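You operate a simulated robot arm through the tools that you are given. There is no shell and no other tool.

The job below is to be done with a simulated robot arm. You get a single attempt, and the scene is never put back.

JOB
Put things in order on the top of the press bench. At the end: the white filter stands where the spacer with three blue bands stood; the yellow sieve stands where the white filter stood; the clear cup with yellow rim from the top of the press bench is in the shallow drain basket; the spacer with three blue bands stands where the clear cup with yellow rim stood; whatever was shut is shut again. Leave all else as you found it, and nothing knocked over.

Only the result counts: the job must be done as asked and must still hold three seconds after the hand-in. Knocking over, shifting, dropping, spilling or breaking anything else fails it.

ROBOT AND FRAMES
A 7-joint arm with a two-finger gripper, fixed in place. Base frame: the origin is at the foot of the arm, x ahead of it, y to its left, z up; the work surface is at about z = 0. Readings come in m, degrees, newtons and seconds.
With the tool pointing down near the work surface it reaches from about 0.16 to 0.38 m from the base axis. Its first joint turns from -72.0 to 72.0 degrees. Payload 0.6 kg.
The TCP is the grasp point between the finger pads, 0.022 m short of the fingertips. In the tool frame z runs along the fingers and y along their closing line. The gripper opens to 0.092 m; its body begins 0.065 m behind the TCP.
Orientation is that of the tool frame in the base frame, as a unit quaternion [x, y, z, w]. With the fingers straight down and closing along the base's y, the tool's x points along the base's -x, its y along +y and its z along -z.

CONTROLS
- The arm moves only by the tool move_arm. Its argument "series" is a list that holds one entry, the list of rows, each a list of 7 numbers: the shift along the tool's x, y, z in m, then the turn, a rotation vector about the tool's x, y, z in rad, then the finger opening in m, from 0 to 0.092. In form: [[[dx, dy, dz, wx, wy, wz, gripper], ...]]. A call has 1 to 20 rows; each row shifts and turns the commanded pose from where the row before left it, along the tool's axes as they then stand. Rows are played at 5 a second. More than 0.05 m and 8.6 degrees between two rows, or a gripper value outside its range, and nothing of the call is played. Where a pose cannot be reached the arm comes as near as it can. A force on the tool above 40 N (or 10 N above the force at the start of the call, whichever is more), or a blocked arm, ends the call early, and 0.2 s more pass. Each finger travels about 0.0599 m/s and halts on what it meets, pressing with about 26 N; the grip force reading is that of the motor and also rises with nothing between the fingers. The clock runs only during rows and for 0.2 s after the last one: add rows that do not move to give the fingers time. The reply holds the time, the measured pose of the TCP, the force on the tool along the base axes, the opening and the grip force, in the units named above and with some noise, with the torque about the TCP (base axes, N m) and any sound that the robot's microphone picked up.
- Cameras (640 x 400 px; columns grow to the right, rows downward): "scene" is fixed at [0.0342, -0.2603, 0.3996]; the picture's right is [0.93, -0.37, 0.00], its down [-0.23, -0.57, -0.79] and it looks along [0.29, 0.73, -0.61] (base axes); focal length 214 px, centre (320, 200). "wrist" rides on the gripper at [0.071, 0.019, -0.102] in the tool frame; the picture's right is [-0.26, 0.97, 0.00], its down [-0.75, -0.20, -0.62] and it looks along [-0.60, -0.16, 0.78] (tool axes); focal length 280 px, centre (320, 200). There is no depth. A picture from a camera that has moved, and an enlarged one, comes with that camera's place and axes in the base frame and with its lens.
- capture(camera): a new picture of that camera. It takes no simulated time.
- enlarge(camera, box): a new picture of the part [left, top, right, bottom] of that camera's present view, enlarged. It takes no simulated time.
- hand_in(): hands the job in; it is judged then, once.

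Nothing tells you positions but the pictures and the camera data. Unless the task says otherwise, let go and move clear before handing in.

The tools are called after "Emit:" as name(argument=value, ...) on one line, values as JSON. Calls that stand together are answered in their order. move_arm: Moves the arm, as the interface text tells. Its arguments: {"type":"object","properties":{"series":{"type":"array","items":{"type":"array","items":{"type":"array","items":{"type":"number"}}}}},"required":["series"]} The other tools are called the same way: capture (camera) takes a picture; enlarge (camera, box) takes an enlarged picture of a part of a camera's view; hand_in () hands the job in.

At the start:

```text
time_s: 0.0
tool_pos: [0.2031, -0.0207, 0.3216]
tcp_rot: [0.0, 1.0, 0.0, 0.002]
force: [0.7, 0.1, -0.5]
moment: [0.0, 0.02, 0.0]
grip_width: 0.0921
grasp_force: 0.0
```

scene: 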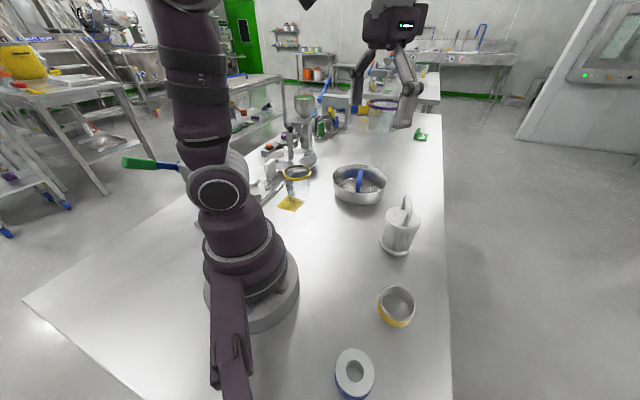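
wrist: 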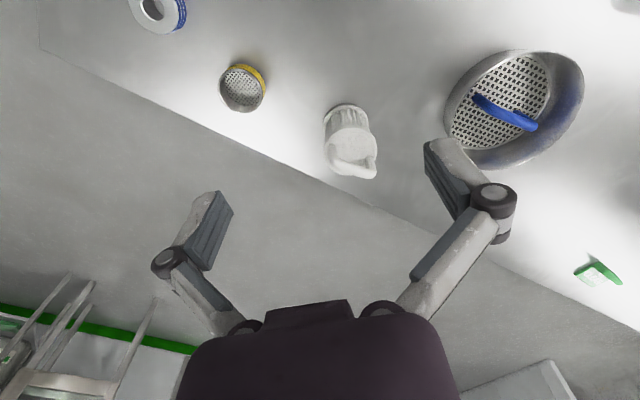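

I see a bench with a spacer ring (blue bands), a yellow-rimmed sieve, a white filter, a basket with something blue in it, and a clear cup with yellow rim near the arm. I'll look closer before moving anything.

Emit:
enlarge(camera="scene", box=[240, 140, 460, 280])

Emit:
enlarge(camera="scene", box=[300, 260, 460, 400])

Emit:
enlarge(camera="scene", box=[230, 60, 450, 200])

Emit:
enlarge(camera="wrist", box=[100, 0, 420, 200])

Emit:
enlarge(camera="wrist", box=[400, 0, 640, 300])

```text
2.86 times, centred on (350, 210) of scene
camera zoom: at [0.0342, -0.2603, 0.3996], right [0.93, -0.37, 0.0], down [-0.23, -0.57, -0.79], along [0.29, 0.73, -0.61], focal length 613 px, centre (234, 171)
```

zoom: 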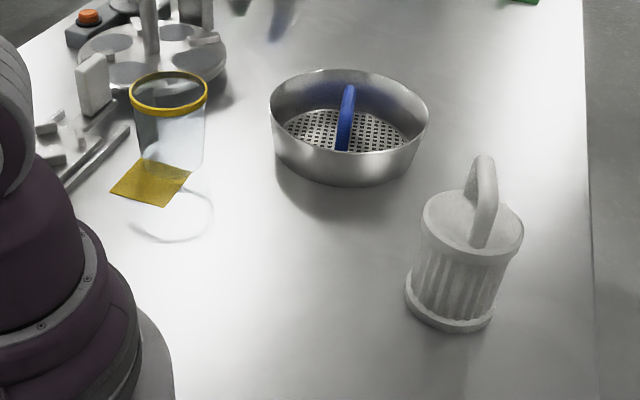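

```text
2.86 times, centred on (380, 330) of scene
camera zoom: at [0.0342, -0.2603, 0.3996], right [0.93, -0.37, 0.0], down [-0.23, -0.57, -0.79], along [0.29, 0.73, -0.61], focal length 613 px, centre (149, -171)
```

zoom: 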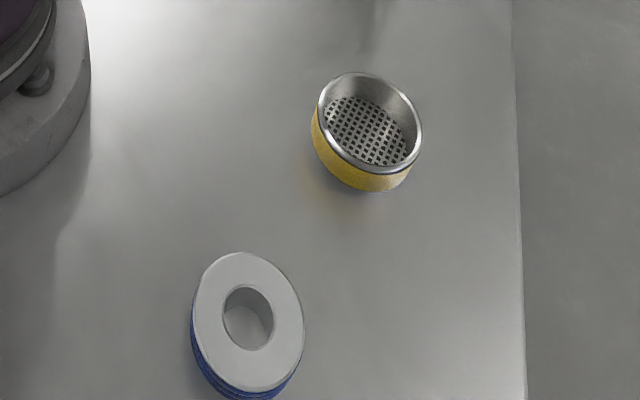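

```text
2.86 times, centred on (340, 130) of scene
camera zoom: at [0.0342, -0.2603, 0.3996], right [0.93, -0.37, 0.0], down [-0.23, -0.57, -0.79], along [0.29, 0.73, -0.61], focal length 613 px, centre (263, 400)
```

zoom: 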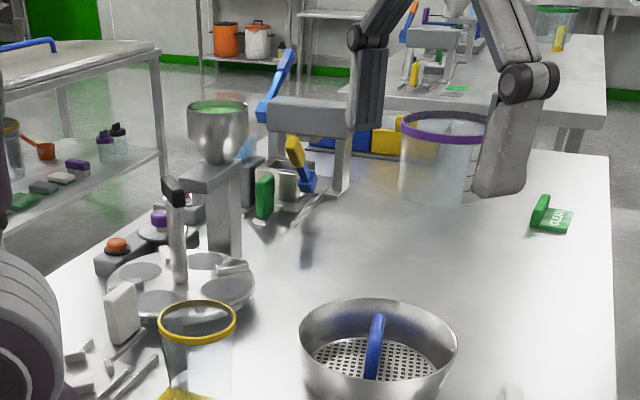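

```text
2.00 times, centred on (260, 100) of wrist
camera zoom: at [0.1317, -0.002, 0.4224], right [0.26, 0.96, 0.0], down [0.75, -0.21, 0.63], along [0.6, -0.16, -0.78], focal length 561 px, centre (440, 400)
```

zoom: 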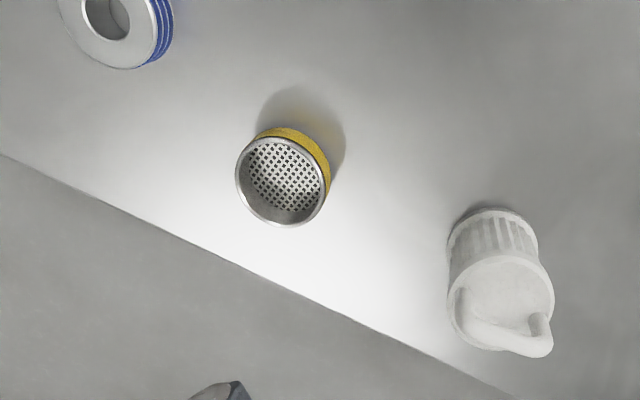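

```text
1.33 times, centred on (520, 150) of wrist
camera zoom: at [0.1317, -0.002, 0.4224], right [0.26, 0.96, 0.0], down [0.75, -0.21, 0.63], along [0.6, -0.16, -0.78], focal length 374 px, centre (53, 267)
```

zoom: 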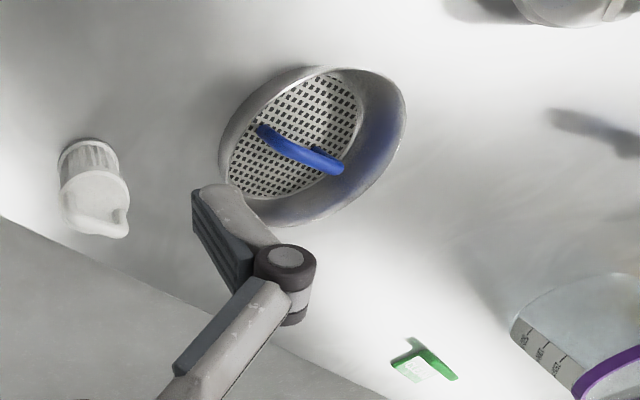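

The objects look roughly like this: spacer at about (0.11, -0.20), sieve (0.23, -0.14), filter (0.32, -0.01), basket (0.34, 0.21) and cup (0.165, 0.25). I'll move the wrist camera over the basket and cup first, to understand the blue handle and the yellow square.

Emit:
move_arm(series=[[[-0.015, 0.04, 0, 0, 0, 0, 0.092], [-0.015, 0.04, 0, 0, 0, 0, 0.092], [-0.015, 0.04, 0, 0, 0, 0, 0.092], [-0.015, 0.04, 0, 0, 0, 0, 0.092], [0, 0.03, 0, 0, 0, 0, 0.092], [0, 0, 0, 0, 0, 0, 0.092]]])

Emit:
capture(camera="wrist")

Emit:
capture(camera="scene")

```text
time_s: 1.4
tool_pos: [0.2531, 0.1292, 0.3194]
tcp_rot: [0.001, 1.0, 0.002, 0.004]
force: [0.7, -0.2, 0.3]
moment: [0.04, 0.01, 0.01]
grip_width: 0.0919
grasp_force: 0.0
out of reach, approached as far as the arm can: row 4, 5
```

```text
taken
camera wrist: at [0.1826, 0.1479, 0.4199], right [0.26, 0.96, 0.01], down [0.75, -0.21, 0.63], along [0.61, -0.16, -0.78], focal length 280 px, centre (320, 200)
```

wrist: 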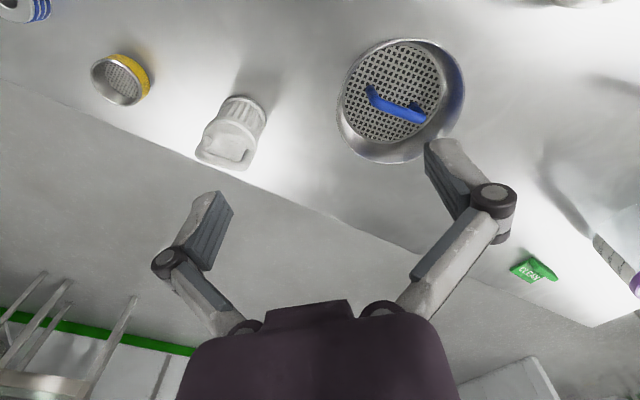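

```text
taken
```

scene: 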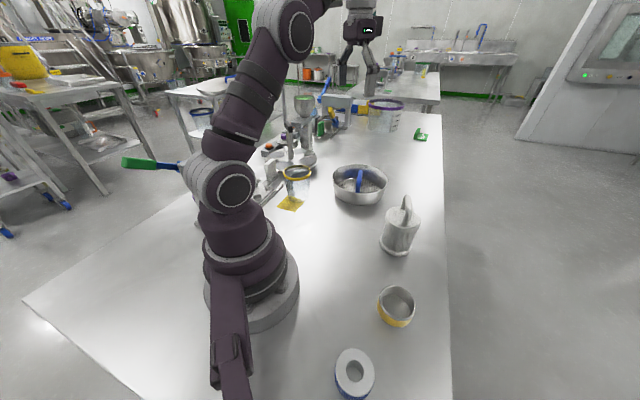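

The arm hits its reach limit at this height, so I'll go lower and back. First I'll enlarge the basket in this view.

Emit:
enlarge(camera="wrist", box=[320, 20, 480, 180])

Emit:
enlarge(camera="scene", box=[240, 80, 400, 220])

Emit:
move_arm(series=[[[0.02, 0, 0.03, 0, 0, 0, 0.092], [0.02, 0, 0.03, 0, 0, 0, 0.092], [0, 0, 0, 0, 0, 0, 0.092]]])

```text
2.50 times, centred on (400, 100) of wrist
camera zoom: at [0.1826, 0.1479, 0.4199], right [0.26, 0.96, 0.01], down [0.75, -0.21, 0.63], along [0.61, -0.16, -0.78], focal length 701 px, centre (120, 450)
```

zoom: 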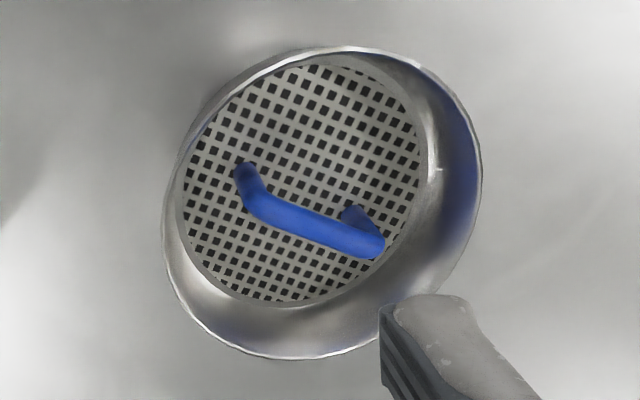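

```text
2.86 times, centred on (320, 150) of scene
camera zoom: at [0.0342, -0.2603, 0.3996], right [0.93, -0.37, 0.0], down [-0.23, -0.57, -0.79], along [0.29, 0.73, -0.61], focal length 613 px, centre (320, 343)
```

zoom: 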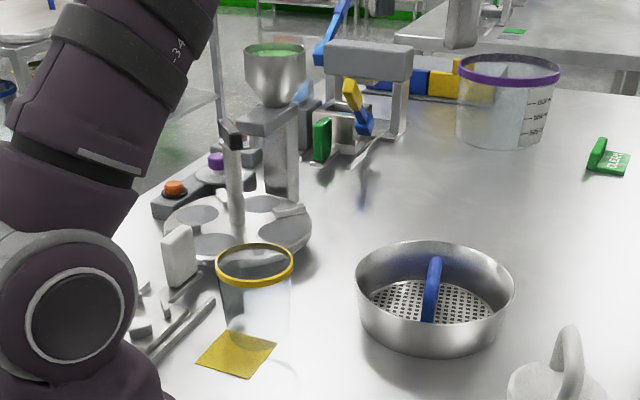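

```text
time_s: 2.2
tool_pos: [0.2147, 0.1287, 0.2605]
tcp_rot: [0.0, 1.0, 0.001, 0.0]
force: [-0.3, -0.6, -0.7]
moment: [-0.03, 0.0, -0.02]
grip_width: 0.092
grasp_force: 0.0
```

The basket appears to have a low perforated floor with a blue handle on it, so I need a closer view. Next I move lower and nearer to the basket.

Emit:
move_arm(series=[[[-0.015, 0.02, 0.02, 0, 0, 0, 0.092], [-0.015, 0.02, 0.02, 0, 0, 0, 0.092], [-0.015, 0.02, 0.02, 0, 0, 0, 0.092], [0, 0, 0, 0, 0, 0, 0.092]]])

Emit:
capture(camera="wrist")

Emit:
capture(camera="scene")

```text
time_s: 3.2
tool_pos: [0.2602, 0.1908, 0.2029]
tcp_rot: [0.0, 1.0, 0.001, 0.001]
force: [-0.5, -0.3, -0.5]
moment: [-0.01, 0.02, -0.01]
grip_width: 0.0923
grasp_force: 0.2
```

```text
taken
camera wrist: at [0.1893, 0.2095, 0.3033], right [0.26, 0.97, 0.0], down [0.75, -0.21, 0.63], along [0.6, -0.16, -0.78], focal length 280 px, centre (320, 200)
```

wrist: 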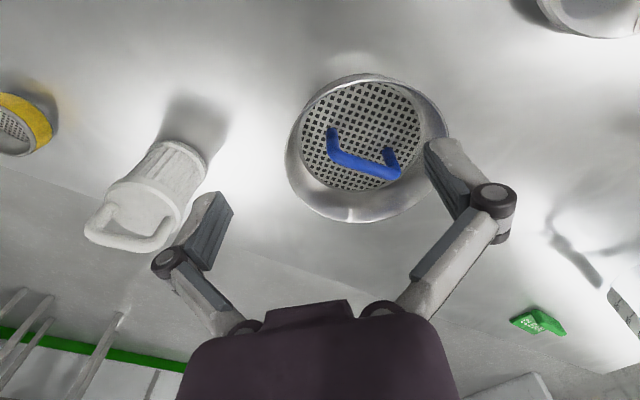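

```text
taken
```

scene: 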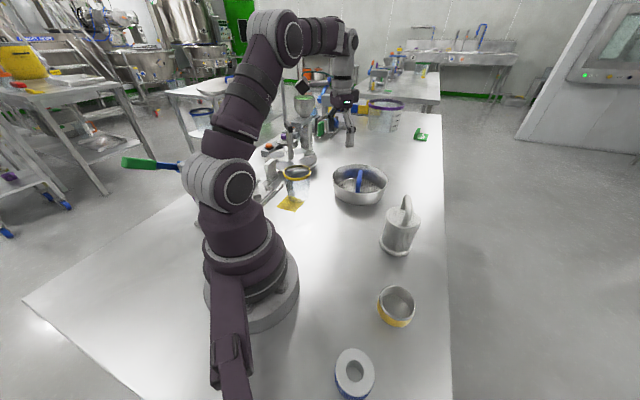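

Emit:
enlarge(camera="wrist", box=[270, 50, 470, 240])

Emit:
enlarge(camera="scene", box=[320, 150, 400, 210])

Emit:
enlarge(camera="scene", box=[250, 150, 330, 220])

```text
2.11 times, centred on (370, 145) of wrist
camera zoom: at [0.1893, 0.2095, 0.3033], right [0.26, 0.97, 0.0], down [0.75, -0.21, 0.63], along [0.6, -0.16, -0.78], focal length 590 px, centre (215, 316)
```

zoom: 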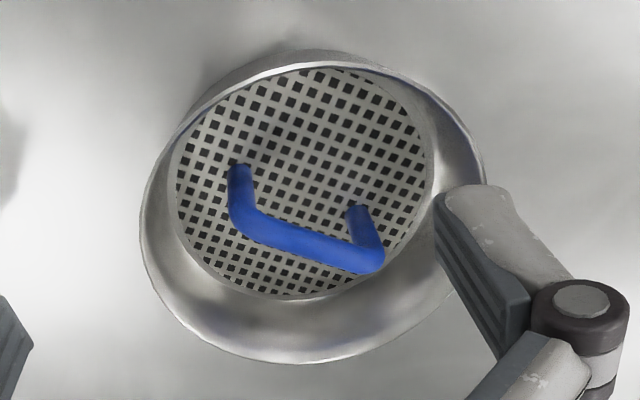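

```text
6.67 times, centred on (360, 180) of scene
camera zoom: at [0.0342, -0.2603, 0.3996], right [0.93, -0.37, 0.0], down [-0.23, -0.57, -0.79], along [0.29, 0.73, -0.61], focal length 1430 px, centre (53, 333)
```

zoom: 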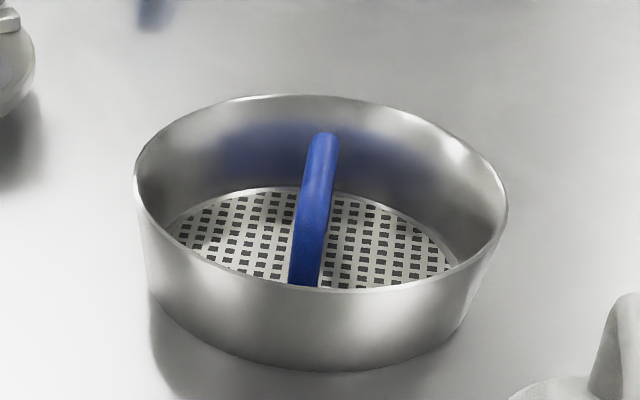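

```text
5.71 times, centred on (290, 185) of scene
camera zoom: at [0.0342, -0.2603, 0.3996], right [0.93, -0.37, 0.0], down [-0.23, -0.57, -0.79], along [0.29, 0.73, -0.61], focal length 1226 px, centre (491, 286)
```

zoom: 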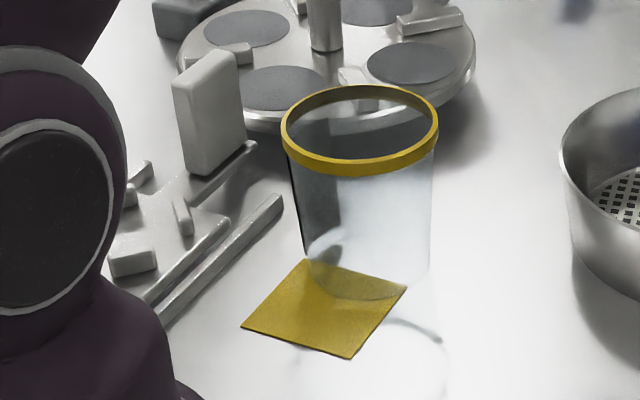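

The basket is a shallow bowl with its perforated floor at about z = 0.01 and a blue bracket handle across the middle. The floor sits too low to be a lid over anything. Now I'll swing round to look at the clear cup and the yellow square next to it.

Emit:
move_arm(series=[[[0, 0, 0, 0, 0, -0.14, 0.092], [0, 0, 0, 0, 0, -0.14, 0.092], [0, 0, 0, 0, 0, -0.14, 0.092], [0, 0, 0, 0, 0, -0.14, 0.092], [0, 0, 0, 0, 0, -0.14, 0.092], [0, 0, 0, 0, 0, -0.14, 0.092], [0, 0, 0, 0, 0, -0.14, 0.092], [0.015, 0.026, 0, 0, 0, 0, 0.092], [0.015, 0.026, 0, 0, 0, 0, 0.092], [0.015, 0.026, 0, 0, 0, 0, 0.092], [0.015, 0.026, 0, 0, 0, 0, 0.092], [0, 0, 0, 0, 0, 0, 0.092]]])

Emit:
capture(camera="wrist")

Emit:
capture(camera="scene")

```text
time_s: 5.8
tool_pos: [0.1397, 0.1978, 0.1991]
tcp_rot: [-0.47, 0.883, 0.0, 0.001]
force: [-0.2, 0.5, 1.3]
moment: [0.01, 0.05, -0.03]
grip_width: 0.092
grasp_force: 0.1
```

```text
taken
camera wrist: at [0.0845, 0.1492, 0.3011], right [-0.66, 0.76, 0.0], down [0.59, 0.51, 0.63], along [0.47, 0.41, -0.78], focal length 280 px, centre (320, 200)
```

wrist: 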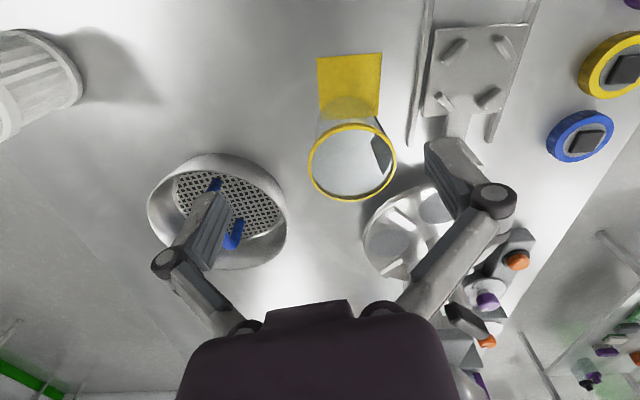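

```text
taken
```

scene: 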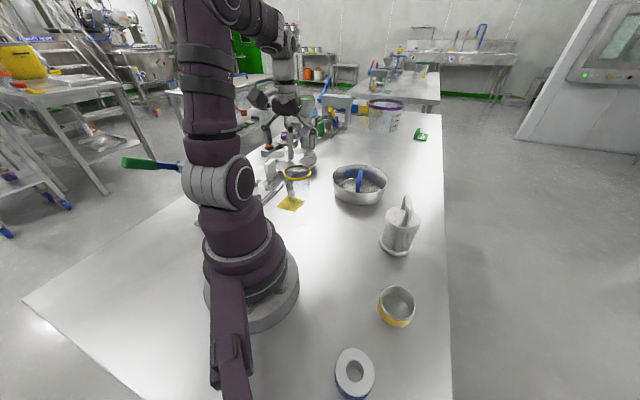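

Emit:
enlarge(camera="wrist", box=[280, 30, 440, 220])

Emit:
enlarge(camera="wrist", box=[120, 120, 310, 290])

Emit:
enlarge(camera="wrist", box=[350, 0, 640, 300])

```text
2.11 times, centred on (360, 125) of wrist
camera zoom: at [0.0845, 0.1492, 0.3011], right [-0.66, 0.76, 0.0], down [0.59, 0.51, 0.63], along [0.47, 0.41, -0.78], focal length 590 px, centre (236, 358)
```

zoom: 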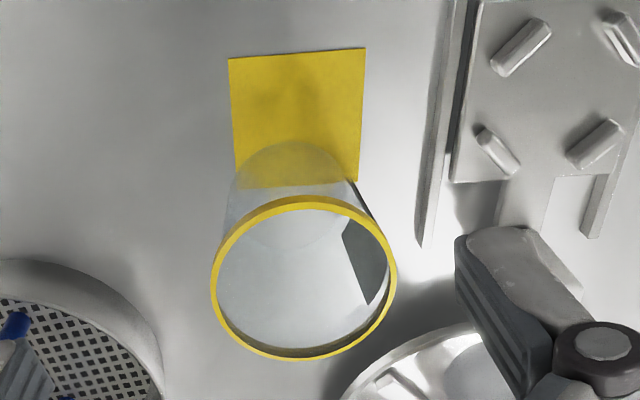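

```text
2.35 times, centred on (215, 205) of wrist
camera zoom: at [0.0845, 0.1492, 0.3011], right [-0.66, 0.76, 0.0], down [0.59, 0.51, 0.63], along [0.47, 0.41, -0.78], focal length 660 px, centre (567, 188)
```

zoom: 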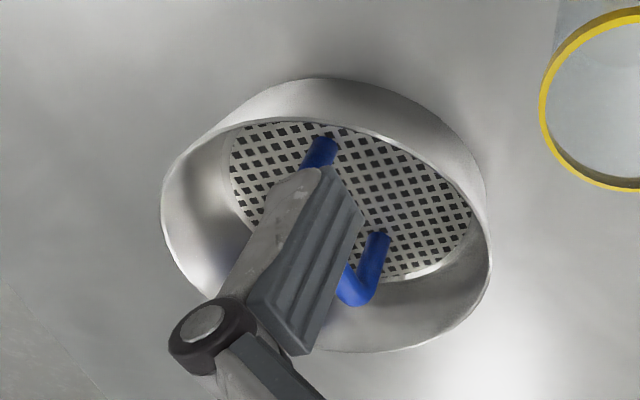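

```text
1.33 times, centred on (495, 150) of wrist
camera zoom: at [0.0845, 0.1492, 0.3011], right [-0.66, 0.76, 0.0], down [0.59, 0.51, 0.63], along [0.47, 0.41, -0.78], focal length 374 px, centre (87, 267)
```

zoom: 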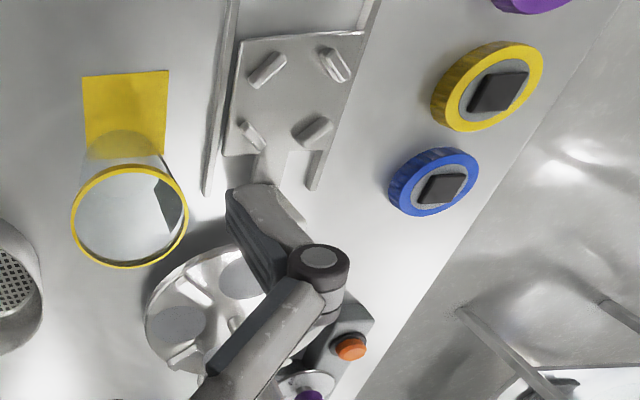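

The clear cup stands partly over a flat yellow card. The basket has little room beside its handle, so I want sharper measurements of the cup, basket, spacer and sieve before deciding how to place the cup.

Emit:
enlarge(camera="scene", box=[328, 158, 392, 208])

Emit:
enlarge(camera="scene", box=[274, 160, 322, 215])

Emit:
enlarge(camera="scene", box=[370, 190, 430, 260])

Emit:
enlarge(camera="scene", box=[325, 340, 385, 400])

Emit:
enlarge(camera="scene", box=[365, 275, 425, 335])

```text
8.00 times, centred on (360, 183) of scene
camera zoom: at [0.0342, -0.2603, 0.3996], right [0.93, -0.37, 0.0], down [-0.23, -0.57, -0.79], along [0.29, 0.73, -0.61], focal length 1716 px, centre (0, 336)
```

zoom: 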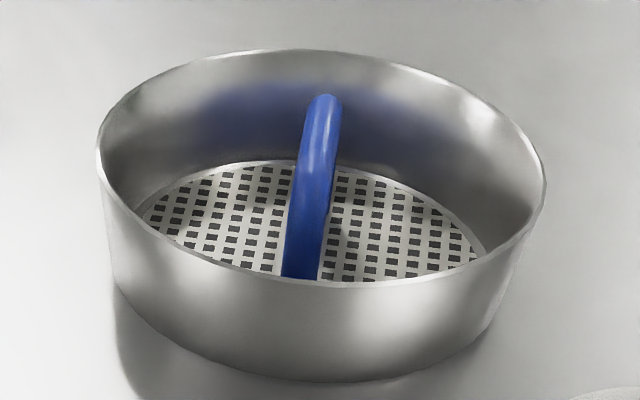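

```text
7.27 times, centred on (298, 188) of scene
camera zoom: at [0.0342, -0.2603, 0.3996], right [0.93, -0.37, 0.0], down [-0.23, -0.57, -0.79], along [0.29, 0.73, -0.61], focal length 1560 px, centre (480, 291)
```

zoom: 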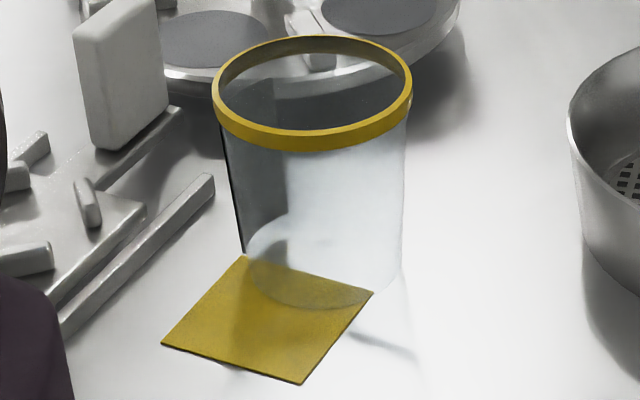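

```text
5.71 times, centred on (400, 225) of scene
camera zoom: at [0.0342, -0.2603, 0.3996], right [0.93, -0.37, 0.0], down [-0.23, -0.57, -0.79], along [0.29, 0.73, -0.61], focal length 1226 px, centre (-137, 57)
```

zoom: 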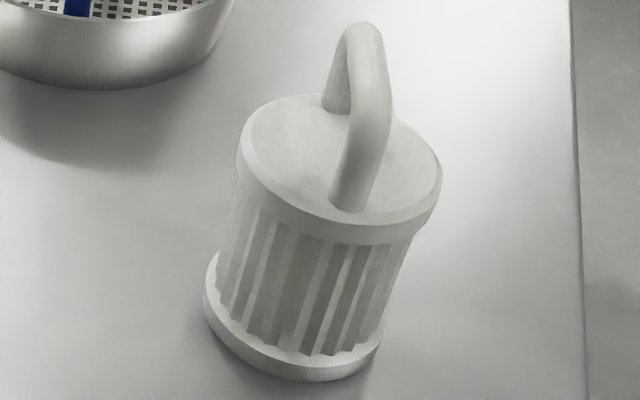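

```text
6.67 times, centred on (355, 370) of scene
camera zoom: at [0.0342, -0.2603, 0.3996], right [0.93, -0.37, 0.0], down [-0.23, -0.57, -0.79], along [0.29, 0.73, -0.61], focal length 1430 px, centre (87, -933)
```

zoom: 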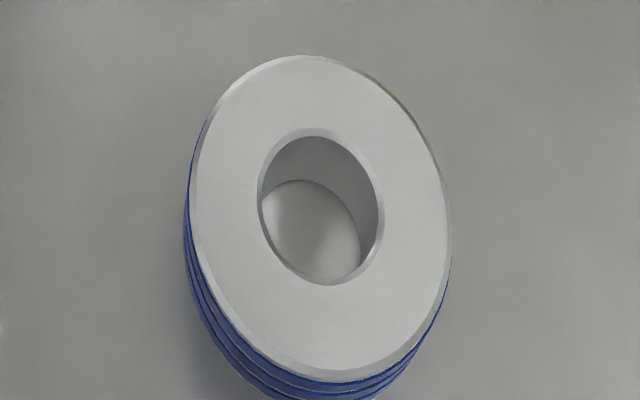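

```text
6.67 times, centred on (395, 305) of scene
camera zoom: at [0.0342, -0.2603, 0.3996], right [0.93, -0.37, 0.0], down [-0.23, -0.57, -0.79], along [0.29, 0.73, -0.61], focal length 1430 px, centre (-180, -500)
```

zoom: 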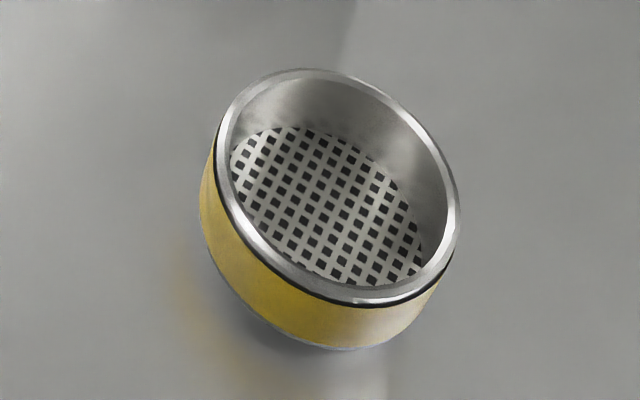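

The basket's floor radius is about 0.07 with a handle bar about 0.013 thick, while the cup is about 0.065 at the base. I'll look at the basket from closer above to measure the free space on each side of the handle.

Emit:
move_arm(series=[[[0, 0, 0, 0, 0, 0.14, 0.092], [0, 0, 0, 0, 0, 0.14, 0.092], [0, 0, 0, 0, 0, 0.07, 0.092], [-0.0205, -0.0194, 0.01, 0, 0, 0, 0.092], [-0.0205, -0.0194, 0.01, 0, 0, 0, 0.092], [-0.0205, -0.0194, 0.01, 0, 0, 0, 0.092], [-0.0205, -0.0194, 0.01, 0, 0, 0, 0.092], [-0.0205, -0.0194, 0.01, 0, 0, 0, 0.092], [0, 0, 0, 0, 0, 0, 0.092], [0, 0, 0, 0, 0, 0, 0.092]]])

Emit:
capture(camera="wrist")

Emit:
capture(camera="scene")

```text
time_s: 8.0
tool_pos: [0.2802, 0.1805, 0.1502]
tcp_rot: [-0.309, 0.951, 0.0, 0.001]
force: [-0.6, 0.1, 0.7]
moment: [0.0, 0.01, -0.01]
grip_width: 0.0919
grasp_force: 0.0
```

```text
taken
camera wrist: at [0.2115, 0.1535, 0.2518], right [-0.36, 0.93, 0.0], down [0.73, 0.28, 0.63], along [0.58, 0.22, -0.78], focal length 280 px, centre (320, 200)
```

wrist: 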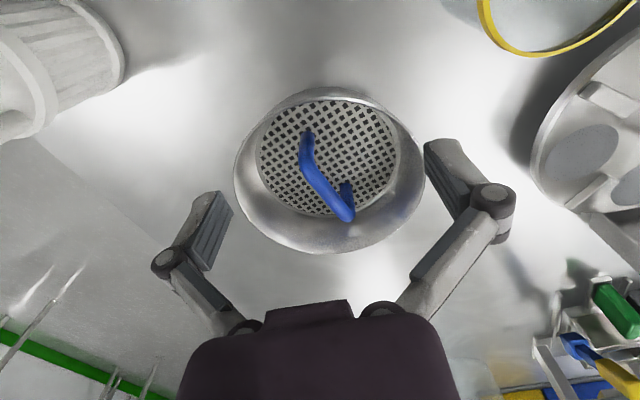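

```text
taken
```

scene: 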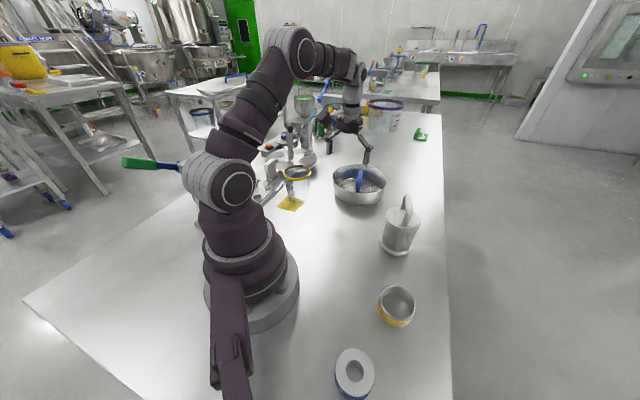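

Emit:
enlarge(camera="wrist", box=[225, 80, 435, 260])

Emit:
enlarge(camera="wrist", box=[290, 120, 370, 230])

```text
2.22 times, centred on (330, 170) of wrist
camera zoom: at [0.2115, 0.1535, 0.2518], right [-0.36, 0.93, 0.0], down [0.73, 0.28, 0.63], along [0.58, 0.22, -0.78], focal length 623 px, centre (298, 267)
```

zoom: 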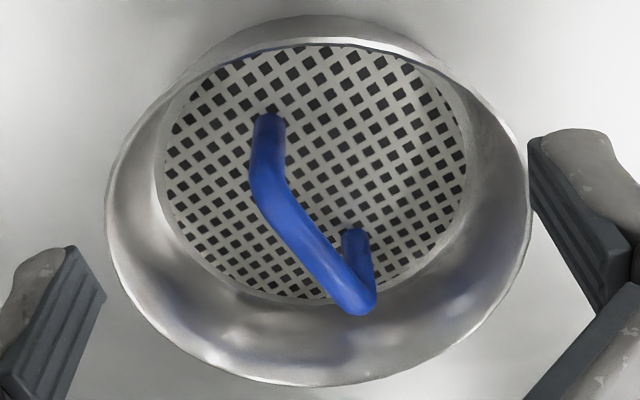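

```text
3.64 times, centred on (330, 175) of wrist
camera zoom: at [0.2115, 0.1535, 0.2518], right [-0.36, 0.93, 0.0], down [0.73, 0.28, 0.63], along [0.58, 0.22, -0.78], focal length 1020 px, centre (284, 291)
```

zoom: 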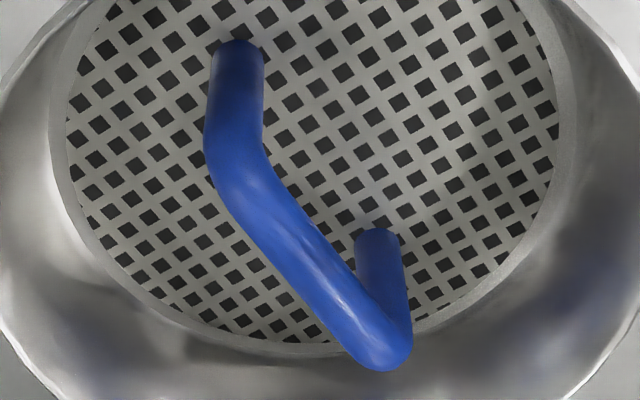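

The basket's handle is centred at about (0.343, 0.214), with its bar running at about 55° azimuth and its top at z ≈ 0.06. The cup will have to go on the side of the handle nearer its present place. Now I line the gripper up above the cup to refine its position.

Emit:
move_arm(series=[[[0, 0, 0, 0, 0, -0.14, 0.092], [0, 0, 0, 0, 0, -0.14, 0.092], [0, 0, 0, 0, 0, -0.046, 0.092], [0.0013, 0.035, -0.005, 0, 0, 0, 0.092], [0.0013, 0.035, -0.005, 0, 0, 0, 0.092], [0.0013, 0.035, -0.005, 0, 0, 0, 0.092], [0.0013, 0.035, -0.005, 0, 0, 0, 0.092], [0, 0, 0, 0, 0, 0, 0.092], [0, 0, 0, 0, 0, 0, 0.092]]])

Emit:
capture(camera="wrist")

Emit:
enlarge(camera="scene", box=[240, 110, 360, 220])

```text
time_s: 10.0
tool_pos: [0.1629, 0.2565, 0.1715]
tcp_rot: [-0.459, 0.889, 0.0, 0.001]
force: [-0.1, 0.5, -1.3]
moment: [0.03, 0.02, 0.0]
grip_width: 0.0919
grasp_force: 0.1
```

```text
taken
camera wrist: at [0.1057, 0.2091, 0.2725], right [-0.64, 0.77, 0.0], down [0.6, 0.5, 0.63], along [0.48, 0.4, -0.78], focal length 280 px, centre (320, 200)
```

wrist: 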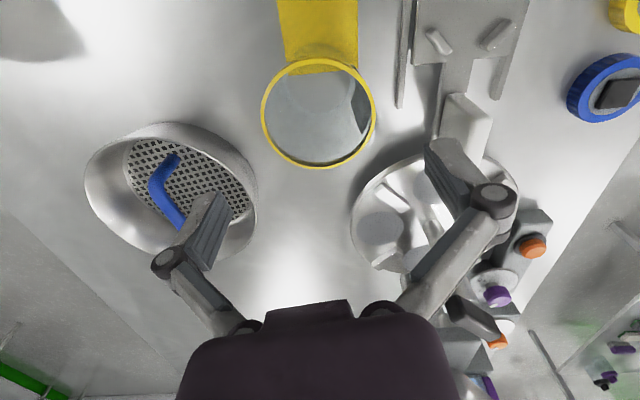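

```text
3.64 times, centred on (300, 165) of scene
camera zoom: at [0.0342, -0.2603, 0.3996], right [0.93, -0.37, 0.0], down [-0.23, -0.57, -0.79], along [0.29, 0.73, -0.61], focal length 780 px, centre (393, 327)
```

zoom: 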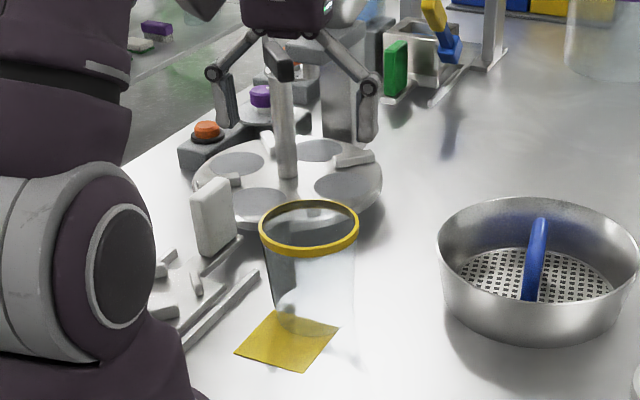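

The gripper is nearly centred over the cup. I'll enlarge to check the fine offset before going down.

Emit:
enlarge(camera="wrist", box=[250, 40, 390, 180])

Emit:
enlarge(camera="wrist", box=[70, 110, 270, 270])

```text
2.86 times, centred on (320, 110) of wrist
camera zoom: at [0.1057, 0.2091, 0.2725], right [-0.64, 0.77, 0.0], down [0.6, 0.5, 0.63], along [0.48, 0.4, -0.78], focal length 801 px, centre (320, 457)
```

zoom: 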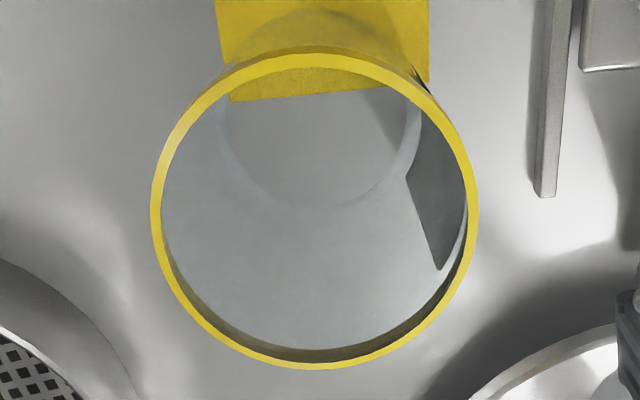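

```text
2.50 times, centred on (170, 190) of wrist
camera zoom: at [0.1057, 0.2091, 0.2725], right [-0.64, 0.77, 0.0], down [0.6, 0.5, 0.63], along [0.48, 0.4, -0.78], focal length 701 px, centre (695, 225)
```

zoom: 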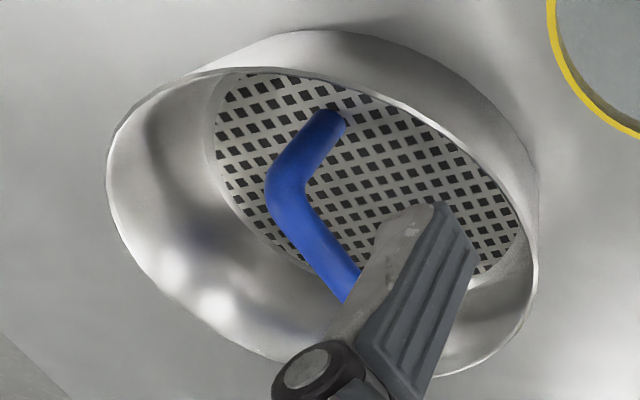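

The cup's axis is at about (0.166, 0.257), rim radius 0.039, and height about 0.088. I centre over it, lower to grip just at the rim band, and close.

Emit:
move_arm(series=[[[-0.0024, -0.002, 0.02, 0, 0, 0, 0.092], [0, 0, 0.025, 0, 0, 0, 0.092], [0, 0, 0.025, 0, 0, 0, 0.092], [0, 0, 0.015, 0, 0, 0, 0.092], [0, 0, 0.006, 0, 0, 0, 0.092], [0, 0, 0, 0, 0, 0, 0.092]]])

Emit:
capture(camera="wrist")

Emit:
enlarge(camera="scene", box=[240, 130, 340, 220])

```text
time_s: 11.4
tool_pos: [0.1643, 0.2571, 0.0804]
tcp_rot: [-0.461, 0.888, 0.001, 0.001]
force: [0.1, 0.4, 0.7]
moment: [0.02, -0.02, 0.0]
grip_width: 0.0921
grasp_force: 0.1
```

```text
taken
camera wrist: at [0.1088, 0.2109, 0.1807], right [-0.64, 0.77, 0.0], down [0.6, 0.5, 0.63], along [0.48, 0.4, -0.78], focal length 280 px, centre (320, 200)
```

wrist: 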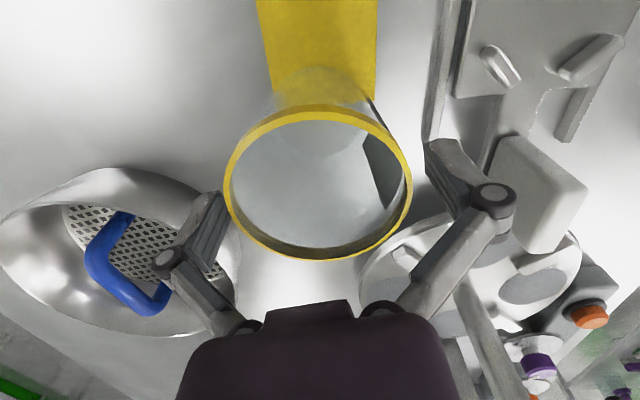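

```text
4.44 times, centred on (290, 175) of scene
camera zoom: at [0.0342, -0.2603, 0.3996], right [0.93, -0.37, 0.0], down [-0.23, -0.57, -0.79], along [0.29, 0.73, -0.61], focal length 953 px, centre (453, 311)
```

zoom: 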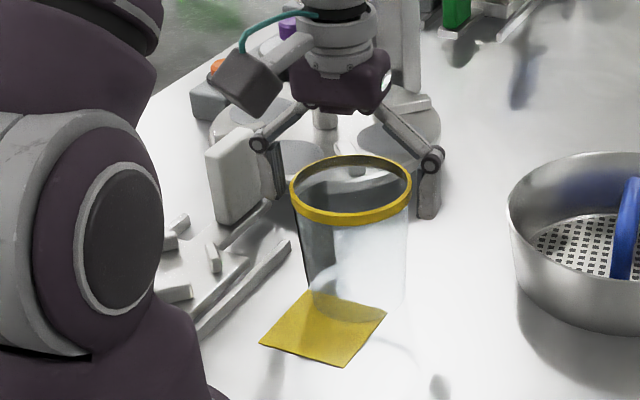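

The fingers straddle the rim cleanly. I close the gripper on the cup.

Emit:
move_arm(series=[[[0, 0, 0, 0, 0, 0, 0.08], [0, 0, 0, 0, 0, 0, 0.07], [0, 0, 0, 0, 0, 0, 0.065], [0, 0, 0, 0, 0, 0, 0.065]]])

Emit:
enlarge(camera="scene", box=[240, 130, 340, 220])

```text
time_s: 12.4
tool_pos: [0.1662, 0.2573, 0.0798]
tcp_rot: [-0.461, 0.888, 0.0, 0.0]
force: [0.4, -0.9, 8.7]
moment: [-0.04, 0.01, -0.03]
grip_width: 0.0699
grasp_force: 26.1
```

```text
4.44 times, centred on (290, 175) of scene
camera zoom: at [0.0342, -0.2603, 0.3996], right [0.93, -0.37, 0.0], down [-0.23, -0.57, -0.79], along [0.29, 0.73, -0.61], focal length 953 px, centre (453, 311)
```

zoom: 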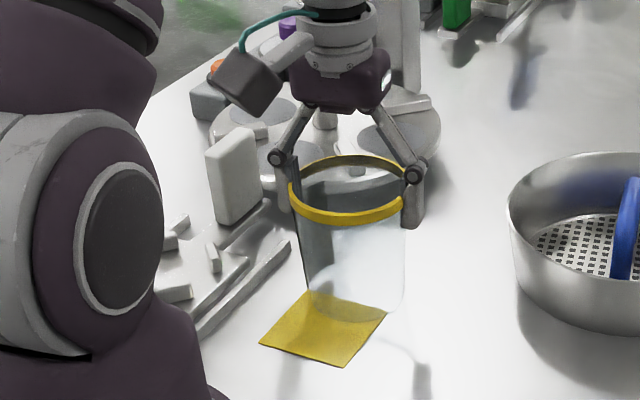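

Emit:
capture(camera="wrist")

Emit:
enlarge(camera="scene", box=[275, 150, 320, 195])

```text
taken
camera wrist: at [0.1088, 0.2109, 0.1811], right [-0.64, 0.77, 0.0], down [0.6, 0.5, 0.63], along [0.48, 0.4, -0.78], focal length 280 px, centre (320, 200)
```

wrist: 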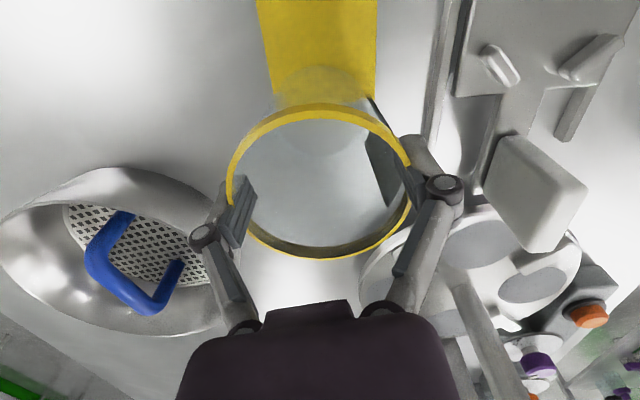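

```text
8.89 times, centred on (298, 172) of scene
camera zoom: at [0.0342, -0.2603, 0.3996], right [0.93, -0.37, 0.0], down [-0.23, -0.57, -0.79], along [0.29, 0.73, -0.61], focal length 1906 px, centre (520, 444)
```

zoom: 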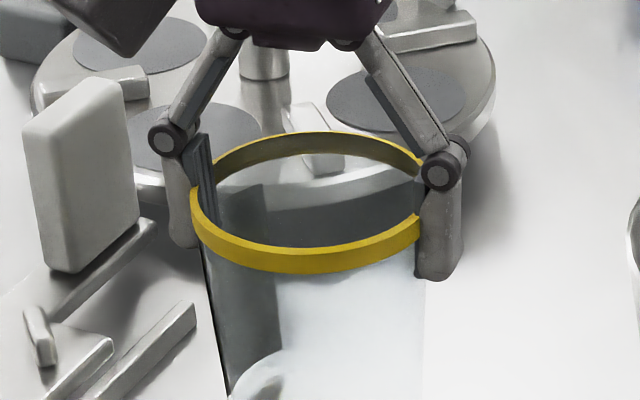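

The cup is held at 0.070 m width (the pads grip the body just at the rim). I lift it straight up and check.

Emit:
move_arm(series=[[[0, 0, -0.01, 0, 0, 0, 0.065], [0, 0, -0.02, 0, 0, 0, 0.065], [0, 0, -0.03, 0, 0, 0, 0.065], [0, 0, -0.035, 0, 0, 0, 0.065], [0, 0, 0, 0, 0, 0, 0.065]]])

Emit:
capture(camera="wrist")

Emit:
enlarge(camera="scene", box=[240, 110, 340, 220])

```text
time_s: 13.6
tool_pos: [0.1658, 0.2569, 0.1752]
tcp_rot: [-0.46, 0.888, 0.001, 0.001]
force: [-0.8, 0.1, -1.2]
moment: [-0.02, 0.01, -0.01]
grip_width: 0.0699
grasp_force: 25.8
```

```text
taken
camera wrist: at [0.1096, 0.2097, 0.2764], right [-0.64, 0.77, 0.0], down [0.6, 0.5, 0.63], along [0.48, 0.4, -0.78], focal length 280 px, centre (320, 200)
```

wrist: 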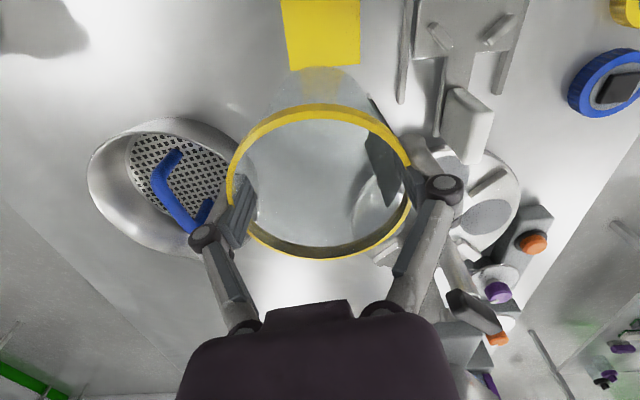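

```text
3.64 times, centred on (290, 165) of scene
camera zoom: at [0.0342, -0.2603, 0.3996], right [0.93, -0.37, 0.0], down [-0.23, -0.57, -0.79], along [0.29, 0.73, -0.61], focal length 780 px, centre (429, 327)
```

zoom: 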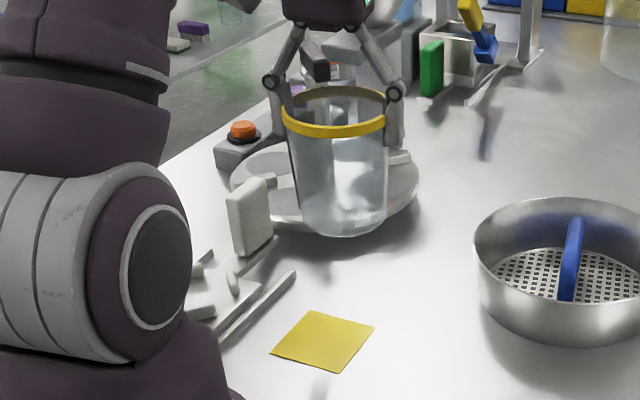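

The cup is off the bench and the card stayed put; the cup had stood at (0.166, 0.257). I carry it towards the basket, high enough for its base to clear the handle.

Emit:
move_arm(series=[[[-0.0102, -0.022, 0.002, 0, 0, 0, 0.065], [-0.0102, -0.022, 0.002, 0, 0, 0, 0.065], [-0.0102, -0.022, 0.002, 0, 0, 0, 0.065], [-0.0102, -0.022, 0.002, 0, 0, 0, 0.065], [-0.0102, -0.022, 0.002, 0, 0, 0, 0.065], [0, 0, 0, 0, 0, 0, 0.065], [0, 0, 0, 0, 0, 0, 0.065]]])

Emit:
capture(camera="wrist")

Emit:
enlarge(camera="scene", box=[280, 100, 410, 215])

```text
time_s: 15.2
tool_pos: [0.2849, 0.2352, 0.1639]
tcp_rot: [-0.461, 0.887, 0.0, 0.001]
force: [0.3, 0.0, -0.9]
moment: [-0.02, 0.04, 0.04]
grip_width: 0.0695
grasp_force: 25.7
```

```text
taken
camera wrist: at [0.2296, 0.1874, 0.2644], right [-0.64, 0.77, 0.0], down [0.6, 0.5, 0.63], along [0.48, 0.4, -0.78], focal length 280 px, centre (320, 200)
```

wrist: 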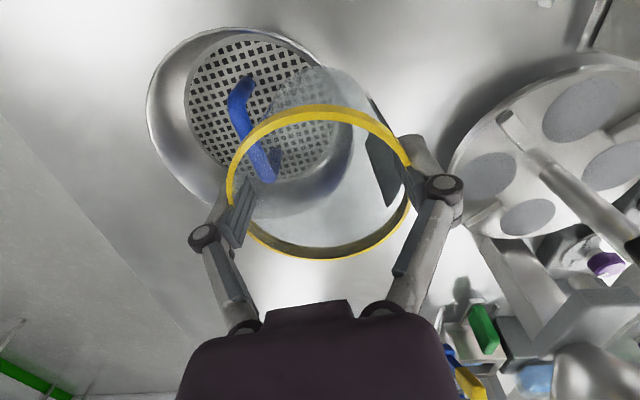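

```text
3.48 times, centred on (345, 158) of scene
camera zoom: at [0.0342, -0.2603, 0.3996], right [0.93, -0.37, 0.0], down [-0.23, -0.57, -0.79], along [0.29, 0.73, -0.61], focal length 746 px, centre (233, 348)
```

zoom: 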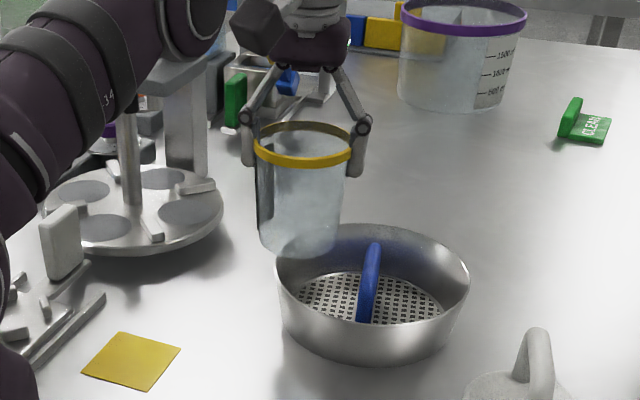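

Emit:
enlarge(camera="wrist", box=[130, 10, 430, 230])

```text
1.82 times, centred on (280, 120) of wrist
camera zoom: at [0.2296, 0.1874, 0.2644], right [-0.64, 0.77, 0.0], down [0.6, 0.5, 0.63], along [0.48, 0.4, -0.78], focal length 510 px, centre (393, 346)
```

zoom: 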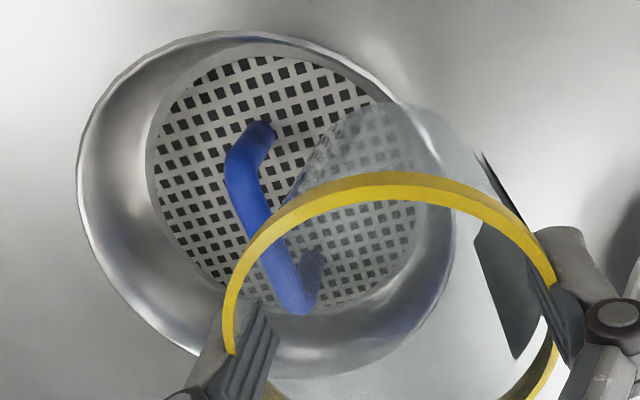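

The handle centre comes out consistently at (0.343, 0.213). I tilt the cup about 10° away from the handle, so its base can slip in beside the bar, and move it to just above the gap.

Emit:
move_arm(series=[[[0, 0, 0, 0.0873, 0, 0, 0.065], [0, 0, 0, 0.0873, 0, 0, 0.065], [-0.0086, -0.0003, 0.003, 0, 0, 0, 0.065], [-0.0086, -0.0003, 0.004, 0, 0, 0, 0.065], [0, 0, 0, 0, 0, 0, 0.065], [0, 0, 0, 0, 0, 0, 0.065]]])

Emit:
capture(camera="wrist")

Emit:
enlarge(camera="scene", box=[280, 100, 410, 215])

```text
time_s: 16.6
tool_pos: [0.2913, 0.2415, 0.1612]
tcp_rot: [-0.458, 0.885, -0.077, 0.041]
force: [0.5, -0.4, -0.3]
moment: [0.01, -0.02, 0.01]
grip_width: 0.0694
grasp_force: 26.0
out of reach, approached as far as the arm can: row 4
```

```text
taken
camera wrist: at [0.2207, 0.2044, 0.2576], right [-0.62, 0.76, -0.17], down [0.51, 0.56, 0.65], along [0.59, 0.32, -0.74], focal length 280 px, centre (320, 200)
```

wrist: 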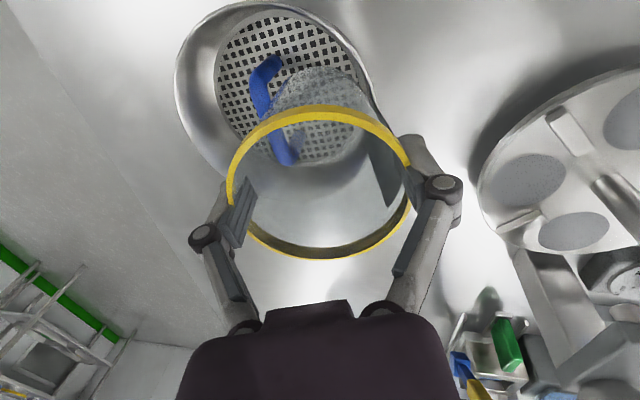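

```text
3.48 times, centred on (345, 158) of scene
camera zoom: at [0.0342, -0.2603, 0.3996], right [0.93, -0.37, 0.0], down [-0.23, -0.57, -0.79], along [0.29, 0.73, -0.61], focal length 746 px, centre (233, 348)
```

zoom: 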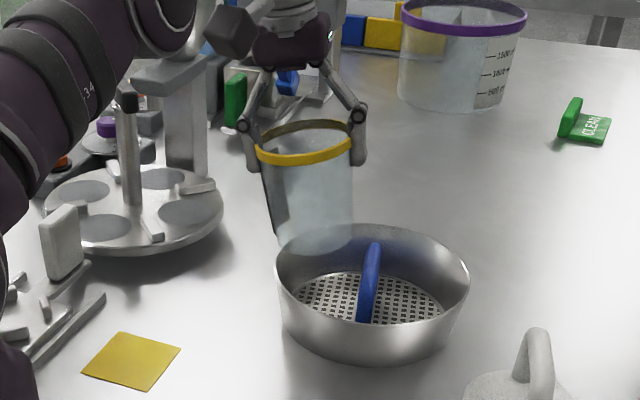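

The reach limit stops me slightly short at this height, but the cup base is already beside the bar line and will gain reach lower down. I slide it down along its tilted axis in small steps.

Emit:
move_arm(series=[[[0, 0.0008, 0.006, 0, 0, 0, 0.065], [0, 0.0008, 0.006, 0, 0, 0, 0.065], [0, 0.0008, 0.006, 0, 0, 0, 0.065], [0, 0, 0.006, 0, 0, 0, 0.065], [0, 0, 0, 0, 0, 0, 0.065], [0, 0, 0, 0, 0, 0, 0.065]]])

Emit:
capture(camera="wrist")

Emit:
enlarge(camera="scene", box=[310, 120, 400, 210])

```text
time_s: 18.0
tool_pos: [0.2924, 0.2394, 0.1365]
tcp_rot: [-0.458, 0.885, -0.076, 0.041]
force: [0.1, -0.5, -0.5]
moment: [0.01, -0.01, -0.01]
grip_width: 0.0696
grasp_force: 25.8
```

```text
taken
camera wrist: at [0.2212, 0.2034, 0.233], right [-0.62, 0.76, -0.17], down [0.51, 0.56, 0.65], along [0.59, 0.32, -0.74], focal length 280 px, centre (320, 200)
```

wrist: 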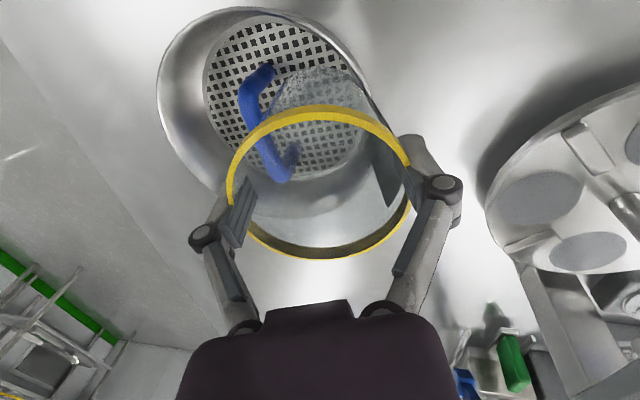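

```text
4.44 times, centred on (355, 165) of scene
camera zoom: at [0.0342, -0.2603, 0.3996], right [0.93, -0.37, 0.0], down [-0.23, -0.57, -0.79], along [0.29, 0.73, -0.61], focal length 953 px, centre (164, 356)
```

zoom: 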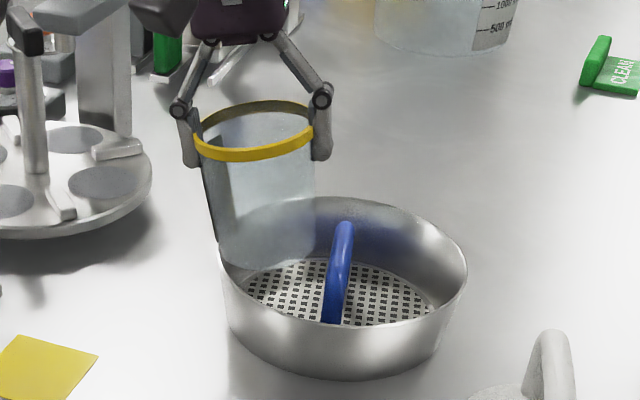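

The cup base is level with the top of the bar and looks clear. The two cameras disagree by a few mm on the basket position, so I'm enlarging both views to settle it before going deeper.

Emit:
enlarge(camera="wrist", box=[150, 0, 430, 220])

Emit:
enlarge(camera="scene", box=[325, 155, 395, 210])

```text
1.82 times, centred on (290, 110) of wrist
camera zoom: at [0.2212, 0.2034, 0.233], right [-0.62, 0.76, -0.17], down [0.51, 0.56, 0.65], along [0.59, 0.32, -0.74], focal length 510 px, centre (374, 364)
```

zoom: 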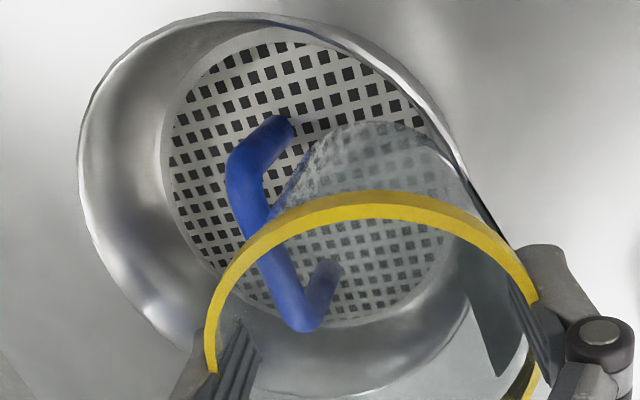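

```text
7.27 times, centred on (360, 182) of scene
camera zoom: at [0.0342, -0.2603, 0.3996], right [0.93, -0.37, 0.0], down [-0.23, -0.57, -0.79], along [0.29, 0.73, -0.61], focal length 1560 px, centre (29, 327)
```

zoom: 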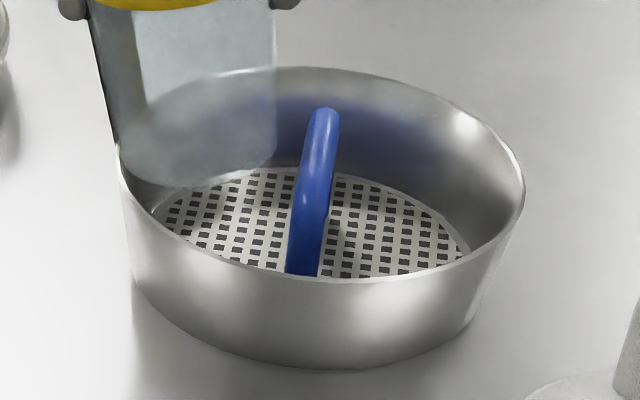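

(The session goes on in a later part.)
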